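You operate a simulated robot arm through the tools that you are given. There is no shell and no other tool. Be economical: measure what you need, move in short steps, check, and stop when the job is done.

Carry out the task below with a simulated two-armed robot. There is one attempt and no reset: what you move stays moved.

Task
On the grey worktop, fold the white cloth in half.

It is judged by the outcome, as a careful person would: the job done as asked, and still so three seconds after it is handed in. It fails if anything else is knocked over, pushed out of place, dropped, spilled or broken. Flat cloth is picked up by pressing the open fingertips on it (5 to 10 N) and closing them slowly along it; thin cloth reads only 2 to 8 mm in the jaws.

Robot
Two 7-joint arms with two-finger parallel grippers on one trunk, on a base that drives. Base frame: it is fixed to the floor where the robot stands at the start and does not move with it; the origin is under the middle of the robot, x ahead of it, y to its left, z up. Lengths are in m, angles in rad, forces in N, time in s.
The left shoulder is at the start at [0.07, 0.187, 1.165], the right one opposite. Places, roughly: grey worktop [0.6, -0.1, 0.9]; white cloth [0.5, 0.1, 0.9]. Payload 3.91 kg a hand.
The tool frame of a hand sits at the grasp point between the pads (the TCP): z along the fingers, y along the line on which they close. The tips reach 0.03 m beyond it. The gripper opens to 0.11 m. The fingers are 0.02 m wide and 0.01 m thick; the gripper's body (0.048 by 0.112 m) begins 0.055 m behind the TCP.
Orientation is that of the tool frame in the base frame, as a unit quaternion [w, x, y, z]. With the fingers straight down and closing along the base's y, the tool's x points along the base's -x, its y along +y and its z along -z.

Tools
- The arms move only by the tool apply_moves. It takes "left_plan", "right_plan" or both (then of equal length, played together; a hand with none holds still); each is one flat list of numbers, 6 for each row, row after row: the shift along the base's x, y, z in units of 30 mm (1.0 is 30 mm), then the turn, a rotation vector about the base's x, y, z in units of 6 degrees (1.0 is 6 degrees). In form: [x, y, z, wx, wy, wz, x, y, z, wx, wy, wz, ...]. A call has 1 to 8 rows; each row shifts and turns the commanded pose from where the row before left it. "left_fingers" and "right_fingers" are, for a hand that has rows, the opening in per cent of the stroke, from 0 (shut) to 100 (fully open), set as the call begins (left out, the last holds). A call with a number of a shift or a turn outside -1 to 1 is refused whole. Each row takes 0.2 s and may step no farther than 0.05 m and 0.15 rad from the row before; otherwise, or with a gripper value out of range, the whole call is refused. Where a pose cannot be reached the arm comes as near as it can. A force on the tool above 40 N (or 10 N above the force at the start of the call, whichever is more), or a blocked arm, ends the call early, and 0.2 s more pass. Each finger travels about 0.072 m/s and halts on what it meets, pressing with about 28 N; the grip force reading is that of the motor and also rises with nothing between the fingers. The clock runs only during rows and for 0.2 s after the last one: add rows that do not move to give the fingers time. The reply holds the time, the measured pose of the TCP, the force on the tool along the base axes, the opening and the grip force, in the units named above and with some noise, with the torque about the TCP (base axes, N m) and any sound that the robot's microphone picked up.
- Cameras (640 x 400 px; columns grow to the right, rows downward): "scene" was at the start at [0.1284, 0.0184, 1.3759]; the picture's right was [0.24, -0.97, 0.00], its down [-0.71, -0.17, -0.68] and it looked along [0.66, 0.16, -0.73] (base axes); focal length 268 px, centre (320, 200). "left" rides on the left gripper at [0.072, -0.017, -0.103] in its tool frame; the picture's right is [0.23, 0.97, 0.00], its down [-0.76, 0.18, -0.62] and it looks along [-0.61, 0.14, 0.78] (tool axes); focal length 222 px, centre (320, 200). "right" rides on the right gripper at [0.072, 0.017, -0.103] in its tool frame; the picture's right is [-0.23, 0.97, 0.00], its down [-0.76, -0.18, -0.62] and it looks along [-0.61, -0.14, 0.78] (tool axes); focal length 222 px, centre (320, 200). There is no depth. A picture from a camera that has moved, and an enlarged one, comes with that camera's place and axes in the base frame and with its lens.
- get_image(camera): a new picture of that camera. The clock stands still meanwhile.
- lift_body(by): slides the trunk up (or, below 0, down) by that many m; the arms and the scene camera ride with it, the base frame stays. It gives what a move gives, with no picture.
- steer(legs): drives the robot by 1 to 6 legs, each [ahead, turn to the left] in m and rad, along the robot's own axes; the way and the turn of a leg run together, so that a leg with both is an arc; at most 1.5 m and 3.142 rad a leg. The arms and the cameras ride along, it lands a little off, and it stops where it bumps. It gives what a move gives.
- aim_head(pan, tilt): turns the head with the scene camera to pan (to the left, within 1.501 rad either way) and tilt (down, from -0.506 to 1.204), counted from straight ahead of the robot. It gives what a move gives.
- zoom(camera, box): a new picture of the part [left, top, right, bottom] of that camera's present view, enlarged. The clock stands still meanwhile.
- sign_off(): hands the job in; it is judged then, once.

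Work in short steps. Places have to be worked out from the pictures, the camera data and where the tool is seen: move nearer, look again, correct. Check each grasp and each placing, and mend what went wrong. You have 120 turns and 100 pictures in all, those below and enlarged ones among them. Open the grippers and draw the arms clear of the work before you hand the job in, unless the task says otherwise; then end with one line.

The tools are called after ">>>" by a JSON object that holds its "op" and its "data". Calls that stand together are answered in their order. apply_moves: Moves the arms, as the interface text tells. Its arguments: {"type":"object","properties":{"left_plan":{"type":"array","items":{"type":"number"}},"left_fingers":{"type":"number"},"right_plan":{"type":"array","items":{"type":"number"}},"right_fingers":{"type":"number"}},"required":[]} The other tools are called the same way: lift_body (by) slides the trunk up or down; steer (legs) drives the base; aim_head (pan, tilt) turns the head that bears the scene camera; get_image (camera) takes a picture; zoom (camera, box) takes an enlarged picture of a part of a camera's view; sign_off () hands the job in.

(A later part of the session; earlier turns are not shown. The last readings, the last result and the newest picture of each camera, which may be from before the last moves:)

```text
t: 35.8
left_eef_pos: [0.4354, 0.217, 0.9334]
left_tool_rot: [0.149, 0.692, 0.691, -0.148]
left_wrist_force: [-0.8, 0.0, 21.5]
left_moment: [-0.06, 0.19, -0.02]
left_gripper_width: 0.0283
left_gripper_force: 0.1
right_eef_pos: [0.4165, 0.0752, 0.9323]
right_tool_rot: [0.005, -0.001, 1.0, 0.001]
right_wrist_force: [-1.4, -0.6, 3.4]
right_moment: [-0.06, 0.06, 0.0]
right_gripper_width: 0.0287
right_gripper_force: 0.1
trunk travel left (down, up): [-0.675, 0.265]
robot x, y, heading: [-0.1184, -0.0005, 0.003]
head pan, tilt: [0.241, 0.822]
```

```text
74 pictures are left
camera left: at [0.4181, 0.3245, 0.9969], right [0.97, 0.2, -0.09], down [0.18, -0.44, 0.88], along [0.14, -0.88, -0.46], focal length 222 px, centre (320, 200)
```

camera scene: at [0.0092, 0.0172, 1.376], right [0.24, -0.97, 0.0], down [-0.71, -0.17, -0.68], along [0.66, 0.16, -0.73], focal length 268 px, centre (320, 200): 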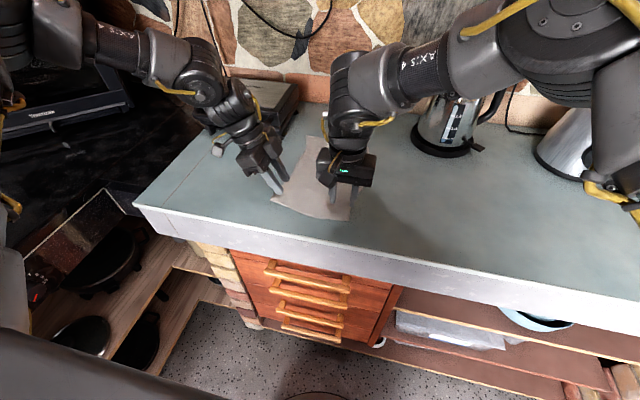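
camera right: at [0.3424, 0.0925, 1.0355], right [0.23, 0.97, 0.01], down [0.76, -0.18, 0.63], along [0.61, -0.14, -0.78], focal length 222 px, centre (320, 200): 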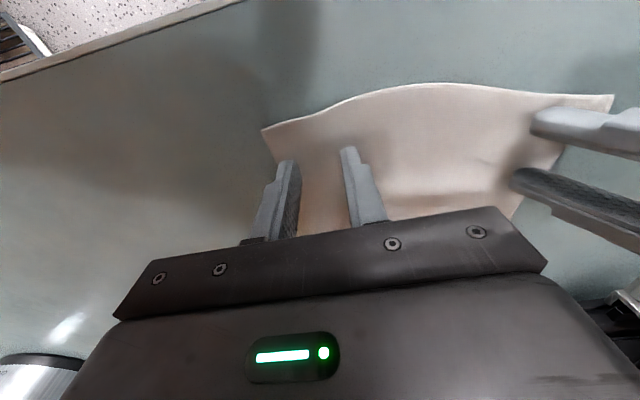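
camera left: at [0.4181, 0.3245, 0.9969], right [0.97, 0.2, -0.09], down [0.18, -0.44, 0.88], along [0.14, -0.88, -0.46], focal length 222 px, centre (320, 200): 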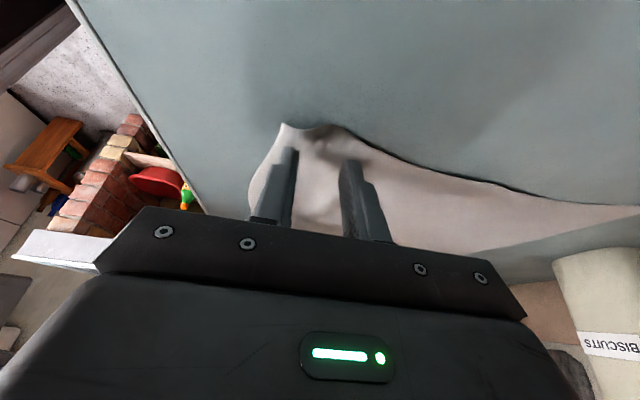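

The left hand is gathering a ridge nicely. I'm continuing to close, with light corrections to the pressing heights.

>>> {"op": "apply_moves", "data": {"left_plan": [0, 0, 0.025, 0, 0, 0, 0, 0, 0, 0, 0, 0], "right_plan": [0, 0, -0.02, 0, 0, 0, 0, 0, 0, 0, 0, 0], "left_fingers": 21, "right_fingers": 21}}

>>> {"op": "apply_moves", "data": {"left_plan": [0, 0, 0, 0, 0, 0], "right_plan": [0, 0, 0, 0, 0, 0], "left_fingers": 16, "right_fingers": 16}}

>>> {"op": "get_image", "data": {"camera": "right"}}

>>> {"op": "get_image", "data": {"camera": "left"}}

```text
t: 36.4
left_eef_pos: [0.4356, 0.2175, 0.9327]
left_tool_rot: [0.149, 0.692, 0.69, -0.149]
left_wrist_force: [1.4, -1.6, 18.7]
left_moment: [-0.08, 0.08, -0.01]
left_gripper_width: 0.0216
left_gripper_force: 0.0
right_eef_pos: [0.417, 0.0747, 0.931]
right_tool_rot: [0.005, 0.0, 1.0, 0.003]
right_wrist_force: [-0.4, 0.4, 3.7]
right_moment: [-0.07, 0.04, 0.0]
right_gripper_width: 0.0231
right_gripper_force: 0.0
trunk travel left (down, up): [-0.675, 0.265]
robot x, y, heading: [-0.1155, 0.0015, 0.004]
head pan, tilt: [0.241, 0.822]
```

```text
t: 36.8
left_eef_pos: [0.4348, 0.2161, 0.9317]
left_tool_rot: [0.149, 0.693, 0.69, -0.148]
left_wrist_force: [-1.1, -0.2, 17.6]
left_moment: [-0.12, 0.12, 0.01]
left_gripper_width: 0.017
left_gripper_force: 0.0
right_eef_pos: [0.4162, 0.0762, 0.9319]
right_tool_rot: [0.005, 0.0, 1.0, 0.002]
right_wrist_force: [0.3, 1.0, 1.0]
right_moment: [-0.06, 0.03, -0.06]
right_gripper_width: 0.0176
right_gripper_force: 0.1
trunk travel left (down, up): [-0.675, 0.265]
robot x, y, heading: [-0.1182, -0.001, -0.002]
head pan, tilt: [0.241, 0.822]
```

```text
73 pictures are left
camera right: at [0.3434, 0.0926, 1.0354], right [0.23, 0.97, 0.01], down [0.76, -0.18, 0.63], along [0.61, -0.14, -0.78], focal length 222 px, centre (320, 200)
```

right: 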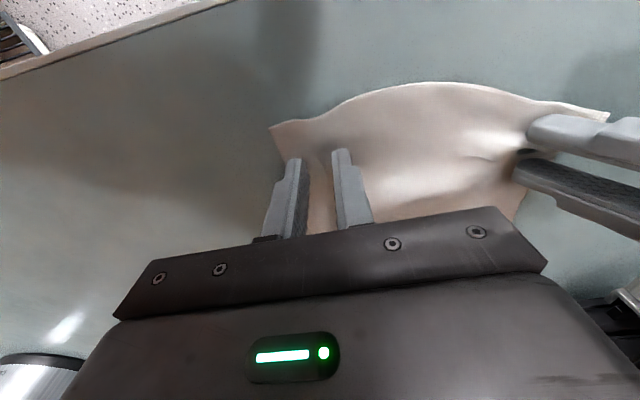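

```text
72 pictures are left
camera left: at [0.4182, 0.3247, 0.997], right [0.97, 0.2, -0.09], down [0.18, -0.44, 0.88], along [0.14, -0.88, -0.46], focal length 222 px, centre (320, 200)
```

left: 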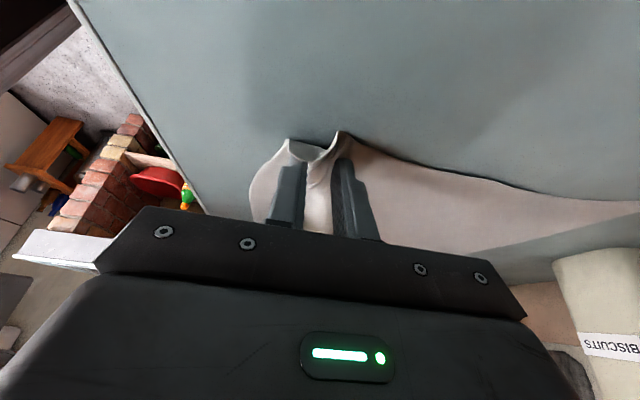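

The left ridge is well formed. I'm closing the left fully and pressing the right a little more while closing it.

>>> {"op": "apply_moves", "data": {"left_plan": [0, 0, 0, 0, 0, 0, 0, 0, 0, 0, 0, 0], "right_plan": [0, 0, -0.04, 0, 0, 0, 0, 0, 0, 0, 0, 0], "left_fingers": 8, "right_fingers": 15}}

>>> {"op": "apply_moves", "data": {"left_plan": [0, 0, 0, 0, 0, 0, 0, 0, 0, 0, 0, 0], "right_plan": [0, 0, 0, 0, 0, 0, 0, 0, 0, 0, 0, 0], "left_fingers": 0, "right_fingers": 9}}

>>> {"op": "get_image", "data": {"camera": "right"}}

>>> {"op": "get_image", "data": {"camera": "left"}}

```text
t: 37.4
left_eef_pos: [0.434, 0.2174, 0.9331]
left_tool_rot: [0.149, 0.692, 0.691, -0.149]
left_wrist_force: [0.8, -0.1, 13.9]
left_moment: [-0.08, -0.06, 0.0]
left_gripper_width: 0.0077
left_gripper_force: 0.1
right_eef_pos: [0.4171, 0.0761, 0.9314]
right_tool_rot: [0.005, 0.001, 1.0, 0.002]
right_wrist_force: [-1.6, -0.8, 11.4]
right_moment: [-0.18, 0.11, -0.03]
right_gripper_width: 0.0167
right_gripper_force: 0.0
trunk travel left (down, up): [-0.675, 0.265]
robot x, y, heading: [-0.1195, -0.0039, -0.002]
head pan, tilt: [0.241, 0.822]
```

```text
t: 38.0
left_eef_pos: [0.4344, 0.2172, 0.9315]
left_tool_rot: [0.149, 0.692, 0.691, -0.149]
left_wrist_force: [-0.7, -1.9, 12.5]
left_moment: [-0.16, 0.05, 0.0]
left_gripper_width: 0.0019
left_gripper_force: 28.2
right_eef_pos: [0.4165, 0.0757, 0.9302]
right_tool_rot: [0.005, 0.0, 1.0, 0.002]
right_wrist_force: [1.2, 2.8, 13.6]
right_moment: [-0.02, 0.04, 0.0]
right_gripper_width: 0.0094
right_gripper_force: 0.1
trunk travel left (down, up): [-0.675, 0.265]
robot x, y, heading: [-0.1164, 0.0019, 0.004]
head pan, tilt: [0.241, 0.822]
```

```text
71 pictures are left
camera right: at [0.343, 0.093, 1.0351], right [0.23, 0.97, 0.01], down [0.75, -0.18, 0.63], along [0.62, -0.14, -0.78], focal length 222 px, centre (320, 200)
```

right: 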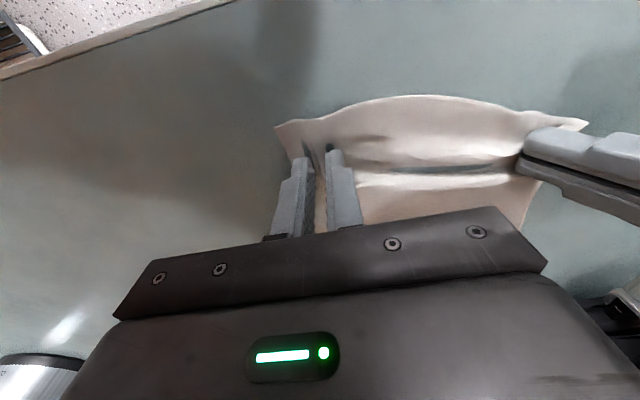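

```text
70 pictures are left
camera left: at [0.4177, 0.3251, 0.9971], right [0.97, 0.2, -0.09], down [0.18, -0.44, 0.88], along [0.14, -0.88, -0.46], focal length 222 px, centre (320, 200)
```

left: 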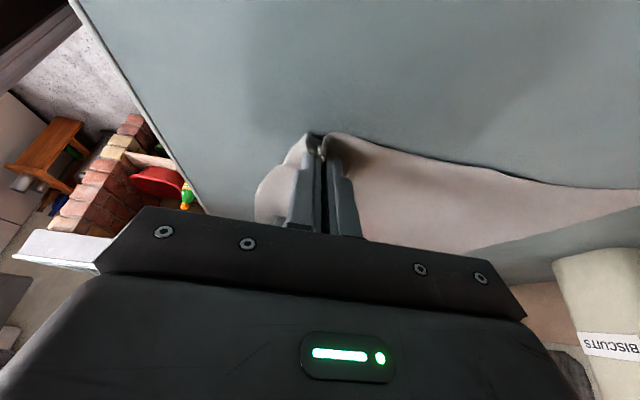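

The right ridge has formed too. I'm closing the right fully and then lifting both slightly to test the grasps.

>>> {"op": "apply_moves", "data": {"left_plan": [0, 0, 0, 0, 0, 0, 0, 0, 0, 0, 0, 0], "right_plan": [0, 0, 0, 0, 0, 0, 0, 0, 0, 0, 0, 0], "left_fingers": 0, "right_fingers": 0}}

>>> {"op": "apply_moves", "data": {"left_plan": [0.1, 0, 0.5, 0, 0, 0, 0.1, 0, 0.5, 0, 0, 0, 0, 0, 0, 0, 0, 0], "right_plan": [0.1, 0, 0.5, 0, 0, 0, 0.1, 0, 0.5, 0, 0, 0, 0, 0, 0, 0, 0, 0]}}

>>> {"op": "get_image", "data": {"camera": "scene"}}

>>> {"op": "get_image", "data": {"camera": "right"}}

>>> {"op": "get_image", "data": {"camera": "left"}}

```text
t: 38.6
left_eef_pos: [0.4342, 0.217, 0.9321]
left_tool_rot: [0.149, 0.692, 0.691, -0.149]
left_wrist_force: [-1.6, -5.3, 9.1]
left_moment: [-0.18, 0.08, 0.0]
left_gripper_width: 0.0018
left_gripper_force: 27.8
right_eef_pos: [0.4164, 0.0769, 0.9307]
right_tool_rot: [0.005, 0.001, 1.0, 0.002]
right_wrist_force: [1.9, 5.2, 15.9]
right_moment: [0.08, 0.0, 0.02]
right_gripper_width: 0.0016
right_gripper_force: 27.7
trunk travel left (down, up): [-0.675, 0.265]
robot x, y, heading: [-0.1186, -0.0022, 0.0]
head pan, tilt: [0.241, 0.822]
```

```text
t: 39.4
left_eef_pos: [0.4423, 0.2184, 0.9595]
left_tool_rot: [0.147, 0.692, 0.69, -0.15]
left_wrist_force: [-0.5, -6.0, -1.0]
left_moment: [-0.18, 0.05, 0.04]
left_gripper_width: 0.0018
left_gripper_force: 28.0
right_eef_pos: [0.426, 0.0767, 0.9599]
right_tool_rot: [0.004, 0.0, 1.0, 0.002]
right_wrist_force: [1.5, 6.5, -0.3]
right_moment: [0.2, 0.01, 0.0]
right_gripper_width: 0.0019
right_gripper_force: 28.0
trunk travel left (down, up): [-0.675, 0.265]
robot x, y, heading: [-0.1146, -0.0012, 0.004]
head pan, tilt: [0.241, 0.822]
```

```text
69 pictures are left
camera scene: at [0.0112, 0.0191, 1.3757], right [0.24, -0.97, 0.0], down [-0.71, -0.18, -0.68], along [0.66, 0.16, -0.73], focal length 268 px, centre (320, 200)
```

scene: 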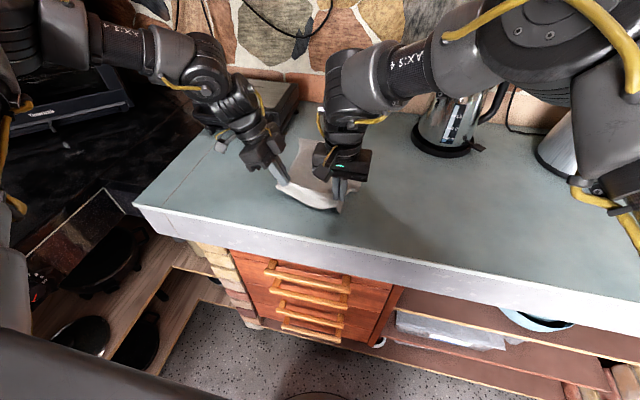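

```text
68 pictures are left
camera right: at [0.3528, 0.0941, 1.0633], right [0.23, 0.97, 0.0], down [0.76, -0.18, 0.63], along [0.61, -0.14, -0.78], focal length 222 px, centre (320, 200)
```

right: 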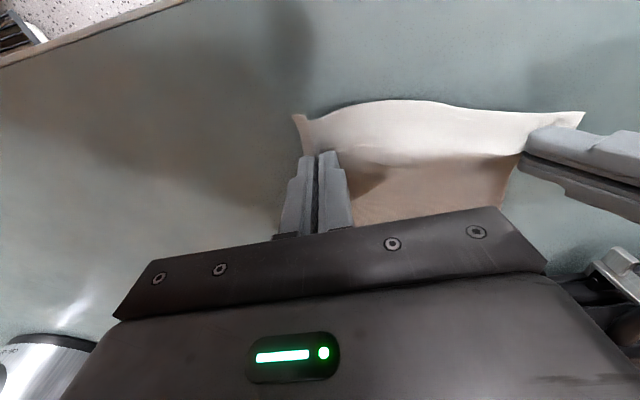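

```text
67 pictures are left
camera left: at [0.4264, 0.3266, 1.025], right [0.97, 0.2, -0.1], down [0.18, -0.44, 0.88], along [0.14, -0.88, -0.46], focal length 222 px, centre (320, 200)
```

left: 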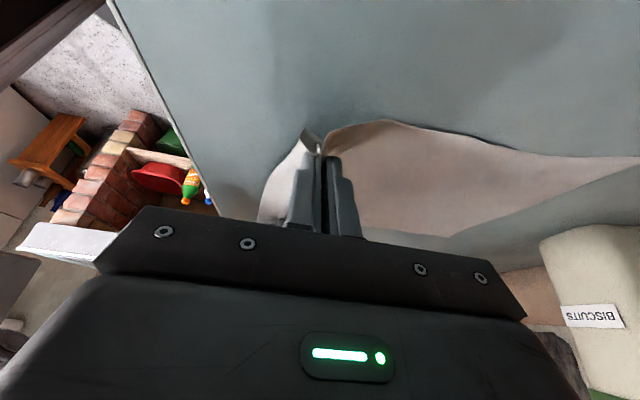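

Both grasps hold and the near edge is lifted. I'm raising it along an arc and bringing the hands slightly together to relieve the 6 N sideways tension. After that I'll drive forward to carry the edge over and keep the arms within reach.

>>> {"op": "apply_moves", "data": {"left_plan": [0.25, -0.03, 0.4, 0, 0, 0, 0.25, -0.03, 0.4, 0, 0, 0, 0.33, -0.03, 0.4, 0, 0, 0, 0.35, -0.03, 0.4, 0, 0, 0, 0.4, -0.03, 0.35, 0, 0, 0, 0.42, 0, 0.3, 0, 0, 0, 0, 0, 0, 0, 0, 0], "right_plan": [0.25, 0.03, 0.4, 0, 0, 0, 0.25, 0.03, 0.4, 0, 0, 0, 0.33, 0.03, 0.4, 0, 0, 0, 0.35, 0.03, 0.4, 0, 0, 0, 0.4, 0.03, 0.35, 0, 0, 0, 0.42, 0, 0.3, 0, 0, 0, 0, 0, 0, 0, 0, 0]}}

>>> {"op": "get_image", "data": {"camera": "scene"}}

>>> {"op": "get_image", "data": {"camera": "left"}}

```text
t: 41.0
left_eef_pos: [0.4853, 0.2226, 1.0298]
left_tool_rot: [0.15, 0.692, 0.69, -0.15]
left_wrist_force: [0.0, -13.1, -0.2]
left_moment: [-0.42, 0.03, -0.01]
left_gripper_width: 0.0016
left_gripper_force: 28.4
left hand out of reach, approached as far as the arm can: row 5, 6
right_eef_pos: [0.4809, 0.0691, 1.0282]
right_tool_rot: [0.004, 0.005, 1.0, 0.008]
right_wrist_force: [-1.1, 13.1, 0.4]
right_moment: [0.45, 0.0, 0.1]
right_gripper_width: 0.0017
right_gripper_force: 27.6
right hand out of reach, approached as far as the arm can: row 5, 6
trunk travel left (down, up): [-0.675, 0.265]
robot x, y, heading: [-0.1173, -0.0006, 0.008]
head pan, tilt: [0.241, 0.822]
```

```text
66 pictures are left
camera scene: at [0.0104, 0.0191, 1.3758], right [0.24, -0.97, 0.0], down [-0.71, -0.18, -0.68], along [0.66, 0.16, -0.73], focal length 268 px, centre (320, 200)
```

scene: 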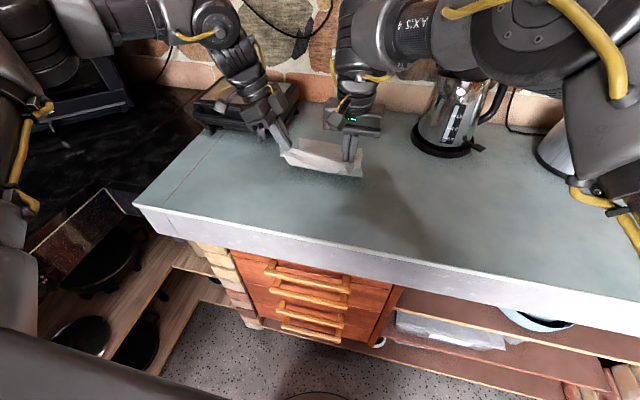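

```text
65 pictures are left
camera left: at [0.4696, 0.3297, 1.0941], right [0.97, 0.2, -0.09], down [0.18, -0.44, 0.88], along [0.14, -0.88, -0.46], focal length 222 px, centre (320, 200)
```

left: 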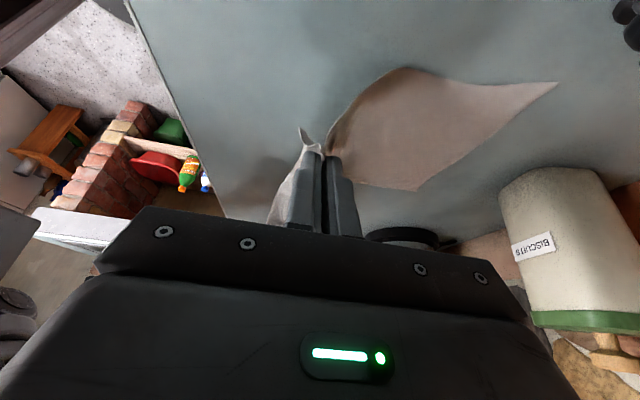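

Sideways tension rose to 13 N because both hands drifted outward at a limit. I'm bringing them together and slightly back.

>>> {"op": "apply_moves", "data": {"left_plan": [-0.2, -0.1, -0.1, 0, 0, 0, 0, -0.1, -0.1, 0, 0, 0, 0, 0, 0, 0, 0, 0], "right_plan": [-0.2, 0.2, -0.1, 0, 0, 0, 0, 0.2, -0.1, 0, 0, 0, 0, 0, 0, 0, 0, 0]}}

```text
t: 41.8
left_eef_pos: [0.4803, 0.2174, 1.0228]
left_tool_rot: [0.147, 0.691, 0.692, -0.149]
left_wrist_force: [-0.1, -0.6, 0.0]
left_moment: [-0.01, 0.0, -0.01]
left_gripper_width: 0.0019
left_gripper_force: 27.9
right_eef_pos: [0.4695, 0.0732, 1.0171]
right_tool_rot: [0.001, 0.005, 1.0, 0.005]
right_wrist_force: [0.0, 0.5, 0.4]
right_moment: [0.0, 0.02, 0.02]
right_gripper_width: 0.0017
right_gripper_force: 28.2
right hand out of reach, approached as far as the arm can: row 2
trunk travel left (down, up): [-0.675, 0.265]
robot x, y, heading: [-0.1202, -0.0009, -0.002]
head pan, tilt: [0.241, 0.822]
```

Tension is gone. I'm driving forward to carry the edge over.

>>> {"op": "steer", "data": {"legs": [[0.12, 0]]}}

>>> {"op": "get_image", "data": {"camera": "scene"}}

>>> {"op": "get_image", "data": {"camera": "left"}}

>>> {"op": "get_image", "data": {"camera": "right"}}

```text
t: 43.0
left_eef_pos: [0.5998, 0.2168, 1.0232]
left_tool_rot: [0.148, 0.692, 0.691, -0.15]
left_wrist_force: [-0.1, 0.0, 0.1]
left_moment: [-0.02, 0.01, 0.0]
left_gripper_width: 0.0018
left_gripper_force: 28.4
right_eef_pos: [0.5915, 0.0735, 1.0214]
right_tool_rot: [0.004, 0.005, 1.0, 0.007]
right_wrist_force: [0.0, -0.1, 0.3]
right_moment: [0.02, 0.03, 0.01]
right_gripper_width: 0.0017
right_gripper_force: 28.3
trunk travel left (down, up): [-0.675, 0.265]
robot x, y, heading: [0.0015, 0.0014, 0.001]
head pan, tilt: [0.241, 0.822]
```

```text
64 pictures are left
camera scene: at [0.1299, 0.0185, 1.376], right [0.24, -0.97, 0.0], down [-0.71, -0.18, -0.68], along [0.66, 0.16, -0.73], focal length 268 px, centre (320, 200)
```

scene: 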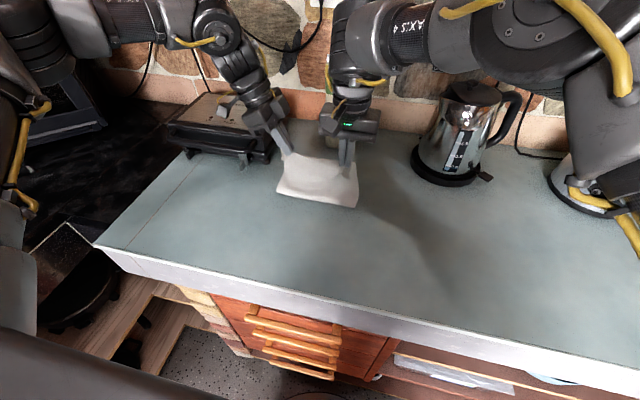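

```text
63 pictures are left
camera left: at [0.5838, 0.3239, 1.0884], right [0.97, 0.2, -0.1], down [0.18, -0.44, 0.88], along [0.14, -0.88, -0.46], focal length 222 px, centre (320, 200)
```

left: 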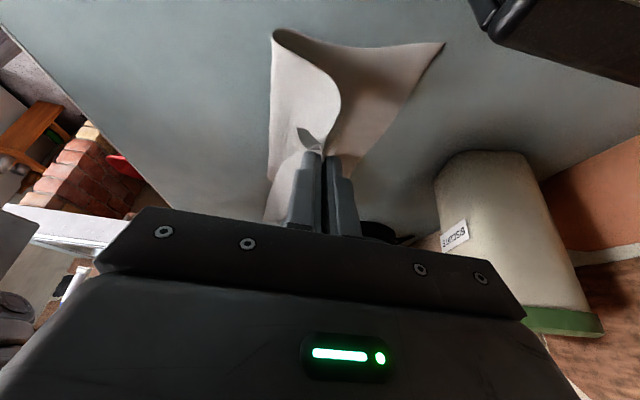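

```text
62 pictures are left
camera right: at [0.5173, 0.0912, 1.1261], right [0.24, 0.97, 0.02], down [0.76, -0.19, 0.63], along [0.61, -0.14, -0.78], focal length 222 px, centre (320, 200)
```

right: 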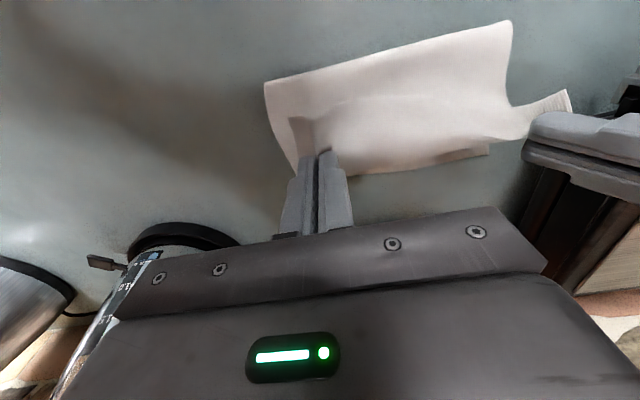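

The fold is forming well. I'm trying to advance and lower with the arms, watching for limits.

>>> {"op": "apply_moves", "data": {"left_plan": [0.5, 0, -0.3, 0, 0, 0, 0.5, 0, -0.35, 0, 0, 0, 0.5, 0, -0.35, 0, 0, 0, 0, 0, 0, 0, 0, 0], "right_plan": [0.5, 0, -0.3, 0, 0, 0, 0.5, 0, -0.35, 0, 0, 0, 0.5, 0, -0.35, 0, 0, 0, 0, 0, 0, 0, 0, 0]}}

```text
t: 44.0
left_eef_pos: [0.6119, 0.235, 0.9998]
left_tool_rot: [0.151, 0.693, 0.688, -0.15]
left_wrist_force: [-0.7, -34.0, -3.0]
left_moment: [-0.94, 0.01, 0.0]
left_gripper_width: 0.0017
left_gripper_force: 28.0
left hand out of reach, approached as far as the arm can: row 1, 2, 3
right_eef_pos: [0.6086, 0.0709, 0.9913]
right_tool_rot: [0.004, 0.002, 1.0, 0.011]
right_wrist_force: [0.1, 33.9, 2.1]
right_moment: [1.03, 0.0, 0.14]
right_gripper_width: 0.002
right_gripper_force: 27.7
right hand out of reach, approached as far as the arm can: row 1, 2, 3
trunk travel left (down, up): [-0.675, 0.265]
robot x, y, heading: [0.0007, -0.0031, -0.002]
head pan, tilt: [0.241, 0.822]
```

The left hand drifted outward and the tension is up to 34 N. I'm relieving it immediately by moving back and inward.

>>> {"op": "apply_moves", "data": {"left_plan": [-0.4, -0.3, 0, 0, 0, 0, 0, -0.3, 0, 0, 0, 0, 0, 0, 0, 0, 0, 0], "right_plan": [-0.4, 0.1, 0, 0, 0, 0, 0, 0.1, 0, 0, 0, 0, 0, 0, 0, 0, 0, 0]}}

>>> {"op": "get_image", "data": {"camera": "left"}}

>>> {"op": "get_image", "data": {"camera": "right"}}

```text
t: 44.8
left_eef_pos: [0.6009, 0.2197, 0.998]
left_tool_rot: [0.148, 0.691, 0.692, -0.149]
left_wrist_force: [0.3, -0.5, -0.8]
left_moment: [-0.01, 0.04, -0.01]
left_gripper_width: 0.0018
left_gripper_force: 27.8
right_eef_pos: [0.5972, 0.0725, 0.9907]
right_tool_rot: [0.004, 0.007, 1.0, 0.007]
right_wrist_force: [0.1, -0.1, -0.1]
right_moment: [-0.03, 0.02, 0.0]
right_gripper_width: 0.0018
right_gripper_force: 28.4
trunk travel left (down, up): [-0.675, 0.265]
robot x, y, heading: [0.0007, -0.0021, 0.002]
head pan, tilt: [0.241, 0.822]
```

```text
61 pictures are left
camera left: at [0.5839, 0.327, 1.0619], right [0.97, 0.21, -0.09], down [0.18, -0.44, 0.88], along [0.14, -0.87, -0.46], focal length 222 px, centre (320, 200)
```

left: 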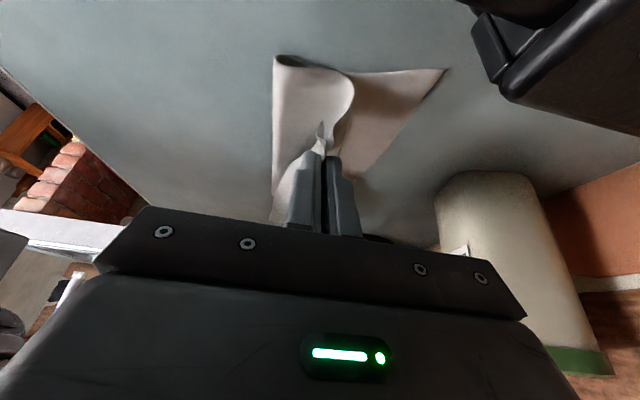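

```text
60 pictures are left
camera right: at [0.5256, 0.0904, 1.0953], right [0.24, 0.97, 0.01], down [0.76, -0.2, 0.63], along [0.61, -0.14, -0.78], focal length 222 px, centre (320, 200)
```

right: 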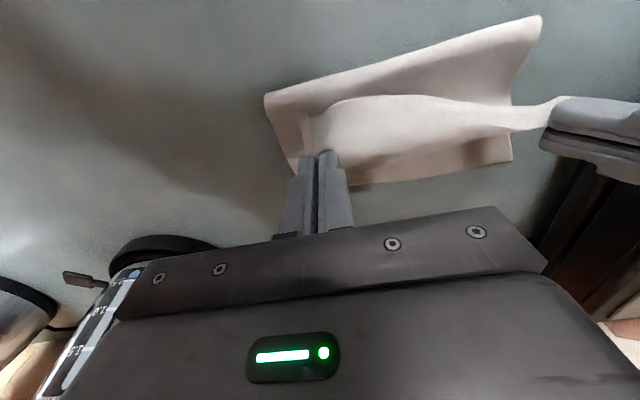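

The cloth is still held with no tension. Before advancing further, I'm checking the clearance between the left hand and the grill.

>>> {"op": "zoom", "data": {"camera": "scene", "box": [150, 70, 390, 220]}}

```text
2.67 times, centred on (270, 145) of scene
camera zoom: at [0.1306, 0.0188, 1.3759], right [0.24, -0.97, 0.0], down [-0.71, -0.18, -0.68], along [0.66, 0.16, -0.73], focal length 714 px, centre (453, 347)
```

zoom: 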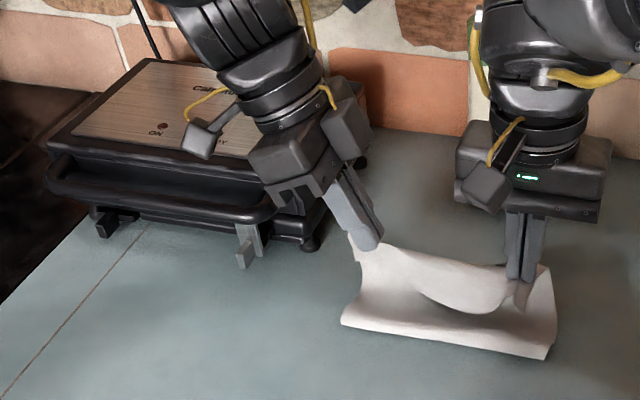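

The grill's front-right foot is at about (0.67, 0.305), and its top is at z≈0.99. The left hand stays at y<0.30 low down and its camera is above the grill top. I'm driving 0.055 m ahead at this height.

>>> {"op": "steer", "data": {"legs": [[0.055, 0]]}}

>>> {"op": "zoom", "data": {"camera": "scene", "box": [150, 70, 390, 220]}}

>>> {"op": "get_image", "data": {"camera": "left"}}

```text
t: 45.8
left_eef_pos: [0.6449, 0.2192, 1.0052]
left_tool_rot: [0.153, 0.693, 0.689, -0.145]
left_wrist_force: [-0.9, -0.9, 1.7]
left_moment: [0.02, -0.06, 0.03]
left_gripper_width: 0.0017
left_gripper_force: 28.0
right_eef_pos: [0.6423, 0.0746, 0.9985]
right_tool_rot: [0.01, 0.004, 1.0, 0.007]
right_wrist_force: [-0.3, 0.5, -0.1]
right_moment: [-0.02, -0.06, 0.02]
right_gripper_width: 0.0015
right_gripper_force: 27.0
trunk travel left (down, up): [-0.675, 0.265]
robot x, y, heading: [0.0635, -0.0034, 0.001]
head pan, tilt: [0.241, 0.822]
```

```text
2.67 times, centred on (270, 145) of scene
camera zoom: at [0.1732, 0.0188, 1.3772], right [0.24, -0.97, 0.0], down [-0.7, -0.18, -0.69], along [0.67, 0.16, -0.73], focal length 714 px, centre (453, 347)
```

zoom: 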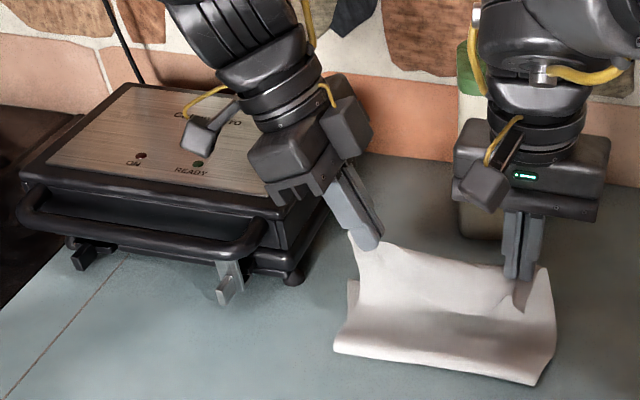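

```text
57 pictures are left
camera left: at [0.6273, 0.3262, 1.07], right [0.98, 0.21, -0.08], down [0.17, -0.44, 0.88], along [0.15, -0.88, -0.46], focal length 222 px, centre (320, 200)
```

left: 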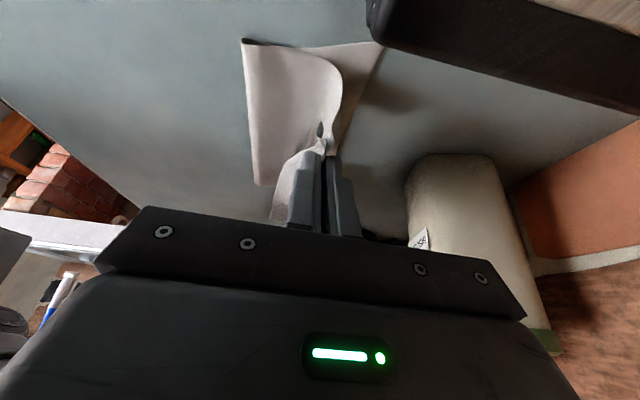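

The base seems to have touched the counter, since the hands moved only 0.045 m and rose slightly. I'm backing off 1 cm, then lowering with a slight pitch so the tips go forward while the wrists stay in reach.

>>> {"op": "steer", "data": {"legs": [[-0.012, 0]]}}

>>> {"op": "apply_moves", "data": {"left_plan": [0.15, -0.03, -0.2, 0, -0.5, 0, 0.15, -0.03, -0.2, 0, -0.5, 0, 0, 0, 0, 0, 0, 0], "right_plan": [0.15, 0.03, -0.2, 0, -0.5, 0, 0.15, 0.03, -0.2, 0, -0.5, 0, 0, 0, 0, 0, 0, 0]}}

```text
t: 46.5
left_eef_pos: [0.6439, 0.2185, 0.9987]
left_tool_rot: [0.15, 0.691, 0.691, -0.149]
left_wrist_force: [0.7, -0.2, -0.3]
left_moment: [0.01, 0.03, -0.03]
left_gripper_width: 0.0018
left_gripper_force: 28.1
right_eef_pos: [0.6408, 0.0737, 0.991]
right_tool_rot: [0.003, 0.005, 1.0, 0.007]
right_wrist_force: [0.5, -0.5, -0.7]
right_moment: [-0.01, 0.02, 0.0]
right_gripper_width: 0.0021
right_gripper_force: 27.2
trunk travel left (down, up): [-0.675, 0.265]
robot x, y, heading: [0.0413, -0.0028, -0.003]
head pan, tilt: [0.241, 0.822]
```

```text
t: 47.3
left_eef_pos: [0.6498, 0.2168, 0.9868]
left_tool_rot: [0.186, 0.699, 0.681, -0.111]
left_wrist_force: [1.1, -1.0, -0.7]
left_moment: [0.03, -0.02, 0.02]
left_gripper_width: 0.0018
left_gripper_force: 27.5
right_eef_pos: [0.6481, 0.0762, 0.9826]
right_tool_rot: [0.058, 0.005, 0.998, 0.008]
right_wrist_force: [0.4, -0.2, 0.0]
right_moment: [-0.04, -0.01, 0.02]
right_gripper_width: 0.0017
right_gripper_force: 28.0
trunk travel left (down, up): [-0.675, 0.265]
robot x, y, heading: [0.0461, -0.0002, 0.002]
head pan, tilt: [0.241, 0.822]
```

That worked without hitting a limit or adding tension. I'm continuing down and forward.

>>> {"op": "apply_moves", "data": {"left_plan": [0.15, 0, -0.22, 0, -0.4, 0, 0.15, 0, -0.22, 0, -0.4, 0, 0, 0, -0.22, 0, 0, 0, 0, 0, 0, 0, 0, 0], "right_plan": [0.15, 0, -0.22, 0, -0.4, 0, 0.15, 0, -0.22, 0, -0.4, 0, 0, 0, -0.15, 0, 0, 0, 0, 0, 0, 0, 0, 0]}}

>>> {"op": "zoom", "data": {"camera": "scene", "box": [150, 70, 390, 220]}}

>>> {"op": "get_image", "data": {"camera": "left"}}

>>> {"op": "get_image", "data": {"camera": "right"}}

```text
t: 48.3
left_eef_pos: [0.6589, 0.2171, 0.9662]
left_tool_rot: [0.214, 0.703, 0.673, -0.083]
left_wrist_force: [0.1, -0.1, -0.4]
left_moment: [-0.02, 0.0, -0.01]
left_gripper_width: 0.0017
left_gripper_force: 28.1
right_eef_pos: [0.6569, 0.0777, 0.9644]
right_tool_rot: [0.098, 0.004, 0.995, 0.008]
right_wrist_force: [0.5, 0.0, -0.3]
right_moment: [0.03, 0.01, -0.01]
right_gripper_width: 0.0017
right_gripper_force: 28.1
trunk travel left (down, up): [-0.675, 0.265]
robot x, y, heading: [0.0451, 0.0016, 0.003]
head pan, tilt: [0.241, 0.822]
```

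```text
2.67 times, centred on (270, 145) of scene
camera zoom: at [0.1729, 0.0188, 1.3759], right [0.24, -0.97, 0.0], down [-0.71, -0.18, -0.68], along [0.66, 0.16, -0.73], focal length 714 px, centre (453, 347)
```

zoom: 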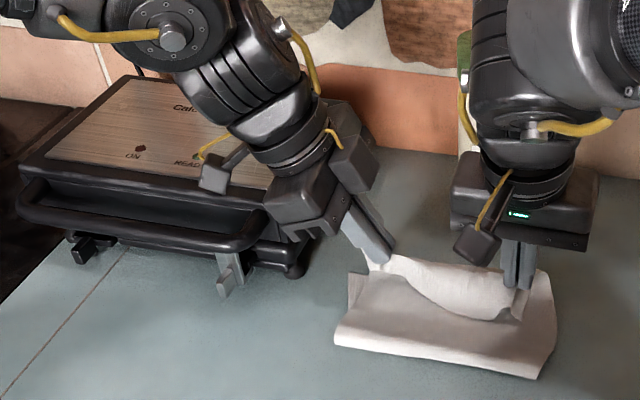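

```text
55 pictures are left
camera left: at [0.6307, 0.3244, 1.0274], right [0.97, 0.2, 0.09], down [0.01, -0.44, 0.9], along [0.23, -0.88, -0.43], focal length 222 px, centre (320, 200)
```

left: 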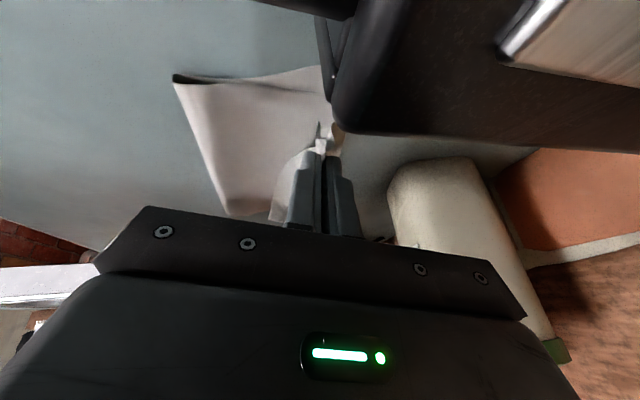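

```text
54 pictures are left
camera right: at [0.5656, 0.0945, 1.0519], right [0.23, 0.97, 0.06], down [0.62, -0.19, 0.76], along [0.75, -0.14, -0.65], focal length 222 px, centre (320, 200)
```

right: 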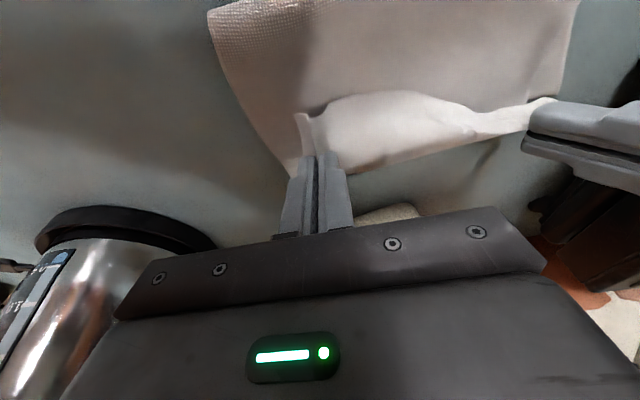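

The edge is over the far side with no tension. I'm lowering the right a touch and then opening both hands to let the edge drop.

>>> {"op": "apply_moves", "data": {"left_plan": [0, 0, -0.2, 0, 0, 0, 0, 0, 0, 0, 0, 0], "right_plan": [0, 0, -0.25, 0, 0, 0, 0, 0, -0.2, 0, 0, 0]}}

>>> {"op": "apply_moves", "data": {"left_plan": [0, 0, 0, 0, 0, 0, 0, 0, 0, 0, 0, 0, 0, 0, 0, 0, 0, 0], "right_plan": [0, 0, 0, 0, 0, 0, 0, 0, 0, 0, 0, 0, 0, 0, 0, 0, 0, 0], "left_fingers": 20, "right_fingers": 25}}

>>> {"op": "zoom", "data": {"camera": "scene", "box": [150, 70, 390, 220]}}

>>> {"op": "get_image", "data": {"camera": "right"}}

```text
t: 48.9
left_eef_pos: [0.6581, 0.2168, 0.9601]
left_tool_rot: [0.214, 0.702, 0.674, -0.082]
left_wrist_force: [0.1, -0.5, 0.0]
left_moment: [-0.01, 0.03, -0.02]
left_gripper_width: 0.0017
left_gripper_force: 27.9
right_eef_pos: [0.658, 0.0759, 0.9497]
right_tool_rot: [0.1, 0.004, 0.995, 0.008]
right_wrist_force: [0.0, -0.2, -0.1]
right_moment: [-0.02, -0.02, 0.0]
right_gripper_width: 0.0016
right_gripper_force: 28.7
trunk travel left (down, up): [-0.675, 0.265]
robot x, y, heading: [0.0409, 0.0004, 0.003]
head pan, tilt: [0.241, 0.822]
```

```text
t: 49.7
left_eef_pos: [0.6593, 0.216, 0.9607]
left_tool_rot: [0.215, 0.703, 0.673, -0.083]
left_wrist_force: [0.4, 0.0, 0.8]
left_moment: [-0.01, -0.02, 0.02]
left_gripper_width: 0.0222
left_gripper_force: 0.0
right_eef_pos: [0.6567, 0.0766, 0.9498]
right_tool_rot: [0.099, 0.004, 0.995, 0.008]
right_wrist_force: [-0.7, -0.4, 0.3]
right_moment: [-0.01, -0.03, 0.01]
right_gripper_width: 0.0275
right_gripper_force: 0.0
trunk travel left (down, up): [-0.675, 0.265]
robot x, y, heading: [0.0442, -0.0007, 0.006]
head pan, tilt: [0.241, 0.822]
```

```text
2.67 times, centred on (270, 145) of scene
camera zoom: at [0.1732, 0.0187, 1.3759], right [0.24, -0.97, 0.0], down [-0.71, -0.18, -0.68], along [0.66, 0.16, -0.73], focal length 714 px, centre (453, 347)
```

zoom: 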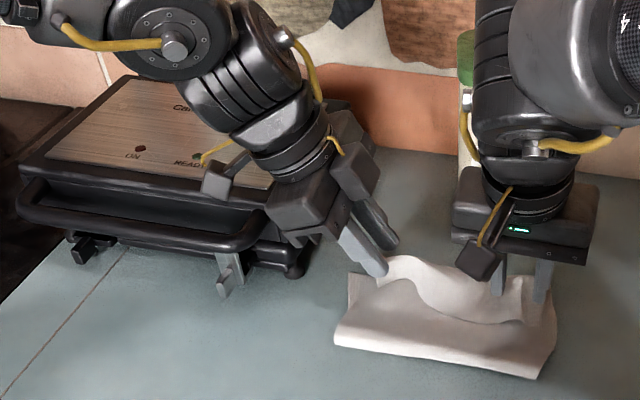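

```text
52 pictures are left
camera right: at [0.5654, 0.093, 1.0384], right [0.23, 0.97, 0.06], down [0.62, -0.19, 0.76], along [0.75, -0.14, -0.65], focal length 222 px, centre (320, 200)
```

right: 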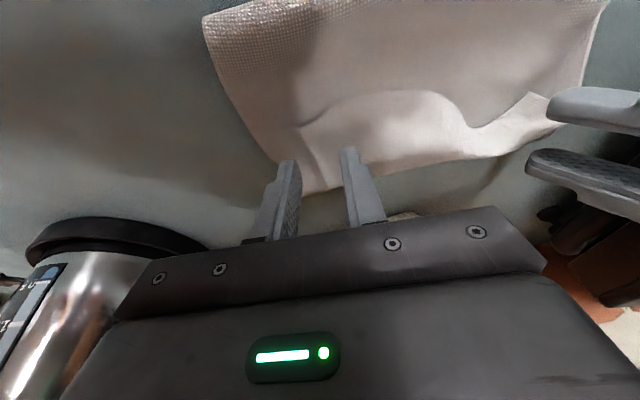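

Released, with the flap near the edge folded back on top as I feared. I'm lifting both hands straight up and having a look.

>>> {"op": "apply_moves", "data": {"left_plan": [0, 0, 0.8, 0, 0, 0, 0, 0, 0.8, 0, 0, 0, -0.3, 0, 0.8, 0, 0, 0, -0.5, 0.3, 0.8, 0, 0, 0, -0.5, 0.5, 0.6, 0, 0, 0, -0.5, 0.5, 0, 0, 0, 0], "right_plan": [0, 0, 0.8, 0, 0, 0, 0, 0, 0.8, 0, 0, 0, -0.3, 0, 0.8, 0, 0, 0, -0.5, -0.8, 0.5, 0, 0, 0, -0.5, -0.8, 0, 0, 0, 0, -0.5, -0.8, 0, 0, 0, 0]}}

>>> {"op": "zoom", "data": {"camera": "scene", "box": [200, 70, 440, 220]}}

>>> {"op": "get_image", "data": {"camera": "left"}}

```text
t: 51.1
left_eef_pos: [0.6048, 0.2554, 1.0764]
left_tool_rot: [0.214, 0.703, 0.673, -0.083]
left_wrist_force: [-0.6, 0.6, 0.2]
left_moment: [0.0, -0.01, 0.01]
left_gripper_width: 0.022
left_gripper_force: 0.1
right_eef_pos: [0.6022, 0.0044, 1.0373]
right_tool_rot: [0.099, 0.004, 0.995, 0.008]
right_wrist_force: [-0.8, 0.1, 0.2]
right_moment: [0.0, 0.0, -0.01]
right_gripper_width: 0.0274
right_gripper_force: 0.0
trunk travel left (down, up): [-0.675, 0.265]
robot x, y, heading: [0.048, 0.0028, -0.0]
head pan, tilt: [0.241, 0.822]
```

```text
2.67 times, centred on (320, 145) of scene
camera zoom: at [0.1718, 0.0185, 1.376], right [0.24, -0.97, 0.0], down [-0.71, -0.18, -0.68], along [0.66, 0.16, -0.73], focal length 714 px, centre (320, 347)
```

zoom: 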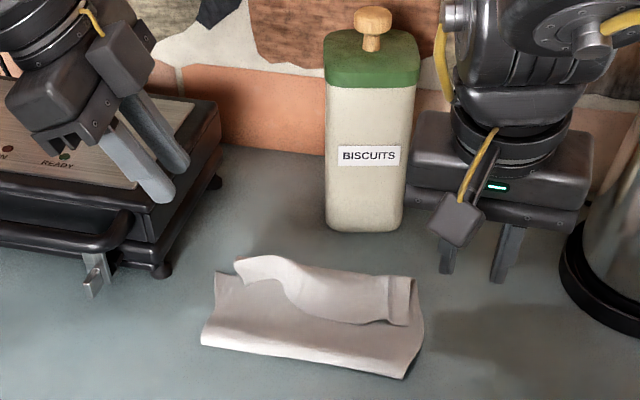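

```text
50 pictures are left
camera left: at [0.5768, 0.3641, 1.1358], right [0.97, 0.2, 0.09], down [0.01, -0.44, 0.9], along [0.23, -0.88, -0.43], focal length 222 px, centre (320, 200)
```

left: 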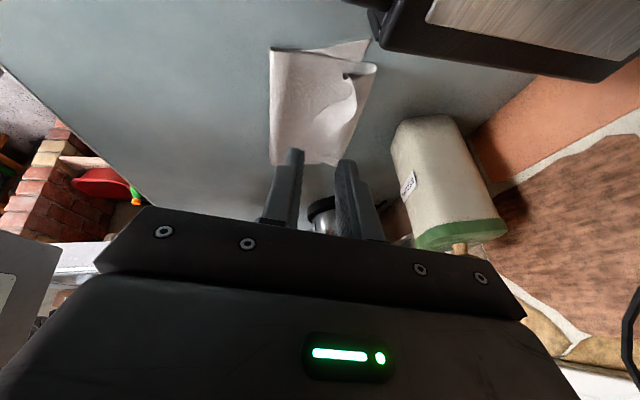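

The cloth is doubled, but the last ~5 cm is folded back on top, so it isn't a true half-fold. I'll undo it by pinching the turned-back flap with the right hand and pulling the edge back toward the robot. Then I'll refold far-to-near, where the hands can pitch with the sheet.

>>> {"op": "apply_moves", "data": {"left_plan": [-0.8, 0.5, 0.3, 0, 0, 0, -0.8, 0.5, 0.3, 0, 0, 0, -0.8, 0.5, 0.2, 0, 0, 0, -0.5, 0.3, 0, 0, 0, 0, 0, 0, 0, 0, 0, 0], "right_plan": [0.3, 0.88, -0.2, 0, 0, 0, 0.3, 0.88, -0.3, 0, 0, 0, 0.3, 0.88, -0.4, 0, 0, 0, 0.3, 0.88, -0.5, 0, 0, 0, 0.2, 0, -0.5, 0, 0, 0]}}

>>> {"op": "get_image", "data": {"camera": "right"}}

>>> {"op": "zoom", "data": {"camera": "scene", "box": [200, 70, 440, 220]}}

```text
t: 52.3
left_eef_pos: [0.5184, 0.3104, 1.098]
left_tool_rot: [0.214, 0.703, 0.674, -0.082]
left_wrist_force: [0.2, 0.5, 0.1]
left_moment: [0.0, 0.04, 0.03]
left_gripper_width: 0.0219
left_gripper_force: 0.0
right_eef_pos: [0.6378, 0.0966, 0.9793]
right_tool_rot: [0.1, 0.004, 0.995, 0.009]
right_wrist_force: [-0.1, -0.5, -0.1]
right_moment: [0.01, -0.01, 0.0]
right_gripper_width: 0.0275
right_gripper_force: 0.0
right hand out of reach, approached as far as the arm can: row 4, 5
trunk travel left (down, up): [-0.675, 0.265]
robot x, y, heading: [0.0436, -0.0, 0.005]
head pan, tilt: [0.241, 0.822]
```

```text
49 pictures are left
camera right: at [0.5464, 0.1133, 1.0681], right [0.23, 0.97, 0.06], down [0.62, -0.2, 0.76], along [0.75, -0.13, -0.65], focal length 222 px, centre (320, 200)
```

right: 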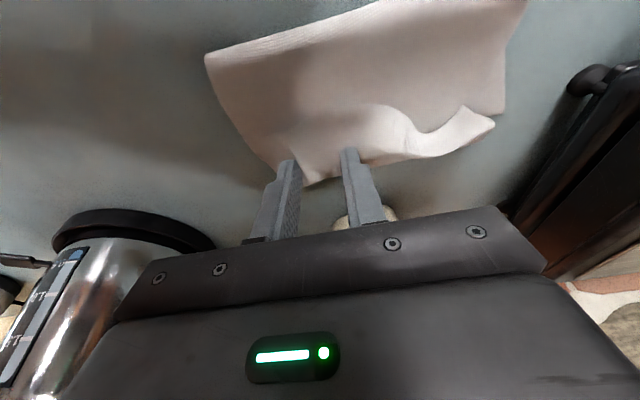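

```text
2.67 times, centred on (320, 145) of scene
camera zoom: at [0.1734, 0.018, 1.3759], right [0.24, -0.97, 0.0], down [-0.71, -0.18, -0.68], along [0.66, 0.16, -0.73], focal length 714 px, centre (320, 347)
```

zoom: 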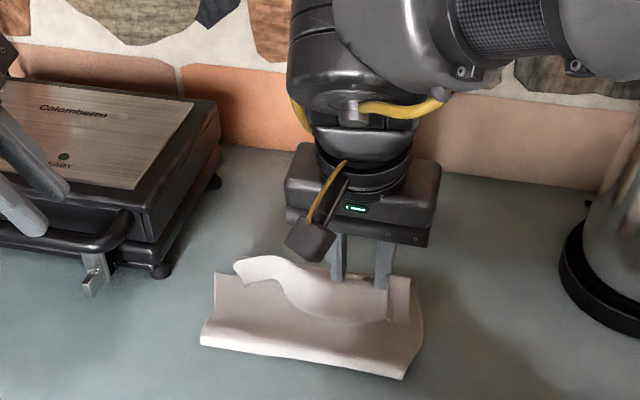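

The right hand is above the flap. I'm lowering in small steps to contact.

>>> {"op": "apply_moves", "data": {"right_plan": [0.15, -0.1, -0.35, 0, 0, 0, 0.15, 0, -0.35, 0, 0, 0, 0, 0, -0.2, 0, 0, 0, 0, 0, 0, 0, 0, 0]}}

>>> {"op": "get_image", "data": {"camera": "right"}}

```text
t: 53.3
left_eef_pos: [0.5192, 0.3106, 1.0989]
left_tool_rot: [0.214, 0.703, 0.674, -0.082]
left_wrist_force: [0.5, -1.6, 0.7]
left_moment: [0.0, 0.02, 0.01]
left_gripper_width: 0.0223
left_gripper_force: 0.0
right_eef_pos: [0.644, 0.091, 0.9528]
right_tool_rot: [0.099, 0.004, 0.995, 0.009]
right_wrist_force: [0.5, -0.1, 0.0]
right_moment: [0.02, -0.02, 0.04]
right_gripper_width: 0.0275
right_gripper_force: 0.3
right hand out of reach, approached as far as the arm can: row 2
trunk travel left (down, up): [-0.675, 0.265]
robot x, y, heading: [0.0428, 0.0001, 0.0]
head pan, tilt: [0.241, 0.822]
```

```text
47 pictures are left
camera right: at [0.5527, 0.1078, 1.0417], right [0.23, 0.97, 0.06], down [0.62, -0.2, 0.76], along [0.75, -0.13, -0.65], focal length 222 px, centre (320, 200)
```

right: 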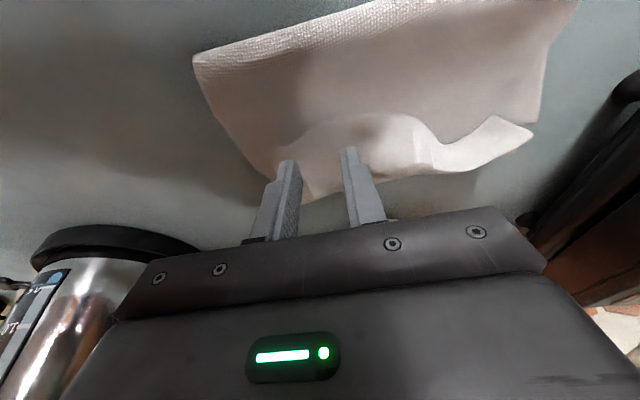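

I'm nudging inward and going down to touch the flap.

>>> {"op": "apply_moves", "data": {"right_plan": [0, 0.35, -0.15, 0, 0, 0, 0, 0, -0.15, 0, 0, 0, 0, 0, 0, 0, 0, 0]}}

>>> {"op": "apply_moves", "data": {"right_plan": [0, 0, -0.12, 0, 0, 0, 0, 0, 0, 0, 0, 0]}}

>>> {"op": "get_image", "data": {"camera": "right"}}

```text
t: 54.1
left_eef_pos: [0.5188, 0.3104, 1.0994]
left_tool_rot: [0.215, 0.703, 0.673, -0.083]
left_wrist_force: [0.6, -0.6, -0.1]
left_moment: [0.0, -0.01, -0.01]
left_gripper_width: 0.0221
left_gripper_force: 0.1
right_eef_pos: [0.6383, 0.094, 0.9438]
right_tool_rot: [0.1, 0.004, 0.995, 0.009]
right_wrist_force: [-0.8, 0.1, 0.0]
right_moment: [-0.01, -0.01, 0.01]
right_gripper_width: 0.0275
right_gripper_force: 0.2
right hand out of reach, approached as far as the arm can: row 1
trunk travel left (down, up): [-0.675, 0.265]
robot x, y, heading: [0.0418, 0.0008, 0.004]
head pan, tilt: [0.241, 0.822]
```

```text
t: 54.7
left_eef_pos: [0.5189, 0.3102, 1.0993]
left_tool_rot: [0.215, 0.703, 0.673, -0.083]
left_wrist_force: [-0.2, 0.6, 0.7]
left_moment: [0.03, 0.05, -0.04]
left_gripper_width: 0.0221
left_gripper_force: 0.0
right_eef_pos: [0.6376, 0.0941, 0.9407]
right_tool_rot: [0.1, 0.005, 0.995, 0.009]
right_wrist_force: [-0.2, -0.1, 0.2]
right_moment: [0.0, 0.0, 0.02]
right_gripper_width: 0.0275
right_gripper_force: 0.0
trunk travel left (down, up): [-0.675, 0.265]
robot x, y, heading: [0.0415, -0.0014, 0.001]
head pan, tilt: [0.241, 0.822]
```

```text
46 pictures are left
camera right: at [0.547, 0.1101, 1.0296], right [0.23, 0.97, 0.06], down [0.62, -0.2, 0.76], along [0.75, -0.14, -0.65], focal length 222 px, centre (320, 200)
```

right: 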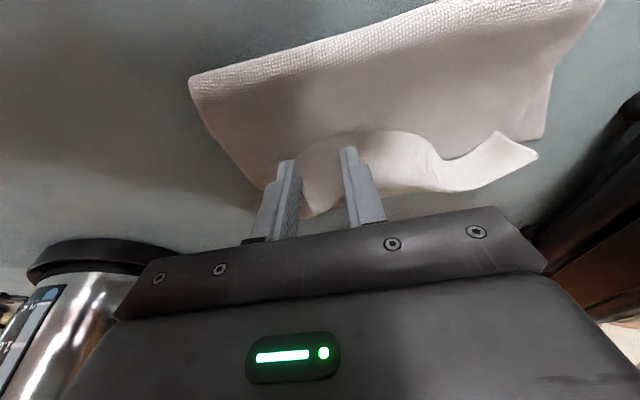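

Both tips are over the flap near its edge. I'm lowering to a light press.

>>> {"op": "apply_moves", "data": {"right_plan": [0, 0, -0.07, 0, 0, 0, 0, 0, 0, 0, 0, 0]}}

>>> {"op": "apply_moves", "data": {"right_plan": [0, 0, -0.06, 0, 0, 0, 0, 0, 0, 0, 0, 0]}}

```text
t: 55.3
left_eef_pos: [0.5177, 0.3101, 1.0987]
left_tool_rot: [0.215, 0.703, 0.673, -0.082]
left_wrist_force: [0.7, -0.3, 0.2]
left_moment: [-0.01, -0.02, 0.01]
left_gripper_width: 0.0216
left_gripper_force: 0.0
right_eef_pos: [0.6385, 0.0931, 0.9388]
right_tool_rot: [0.1, 0.004, 0.995, 0.008]
right_wrist_force: [0.6, -0.1, -0.8]
right_moment: [0.02, -0.01, -0.01]
right_gripper_width: 0.0275
right_gripper_force: 0.1
trunk travel left (down, up): [-0.675, 0.265]
robot x, y, heading: [0.0417, -0.0009, -0.001]
head pan, tilt: [0.241, 0.822]
```

```text
t: 55.9
left_eef_pos: [0.518, 0.3105, 1.099]
left_tool_rot: [0.214, 0.702, 0.674, -0.082]
left_wrist_force: [-0.2, 0.8, 0.5]
left_moment: [0.0, 0.03, 0.01]
left_gripper_width: 0.022
left_gripper_force: 0.1
right_eef_pos: [0.6377, 0.093, 0.9367]
right_tool_rot: [0.099, 0.004, 0.995, 0.008]
right_wrist_force: [0.1, 0.4, 0.2]
right_moment: [0.01, 0.07, 0.01]
right_gripper_width: 0.0278
right_gripper_force: 0.0
trunk travel left (down, up): [-0.675, 0.265]
robot x, y, heading: [0.0453, -0.0019, -0.002]
head pan, tilt: [0.241, 0.822]
```

>>> {"op": "apply_moves", "data": {"right_plan": [0, 0, -0.06, 0, 0, 0, 0, 0, 0, 0, 0, 0]}}

>>> {"op": "apply_moves", "data": {"right_plan": [0, 0, -0.05, 0, 0, 0, 0, 0, 0, 0, 0, 0]}}

```text
t: 56.5
left_eef_pos: [0.5179, 0.3106, 1.0994]
left_tool_rot: [0.215, 0.703, 0.673, -0.083]
left_wrist_force: [0.6, 0.4, 0.2]
left_moment: [0.01, -0.01, 0.0]
left_gripper_width: 0.022
left_gripper_force: 0.1
right_eef_pos: [0.6386, 0.0933, 0.9364]
right_tool_rot: [0.099, 0.004, 0.995, 0.009]
right_wrist_force: [0.1, -0.3, 0.4]
right_moment: [0.01, 0.0, 0.03]
right_gripper_width: 0.0278
right_gripper_force: 0.0
trunk travel left (down, up): [-0.675, 0.265]
robot x, y, heading: [0.0479, -0.0024, 0.003]
head pan, tilt: [0.241, 0.822]
```

```text
t: 57.1
left_eef_pos: [0.5189, 0.3088, 1.0999]
left_tool_rot: [0.214, 0.703, 0.673, -0.082]
left_wrist_force: [0.0, 0.3, 0.7]
left_moment: [-0.01, -0.04, -0.04]
left_gripper_width: 0.022
left_gripper_force: 0.1
right_eef_pos: [0.637, 0.0924, 0.9338]
right_tool_rot: [0.099, 0.005, 0.995, 0.008]
right_wrist_force: [0.1, -0.1, 0.1]
right_moment: [-0.02, -0.02, -0.03]
right_gripper_width: 0.0274
right_gripper_force: 0.0
trunk travel left (down, up): [-0.675, 0.265]
robot x, y, heading: [0.046, -0.0003, -0.004]
head pan, tilt: [0.241, 0.822]
```

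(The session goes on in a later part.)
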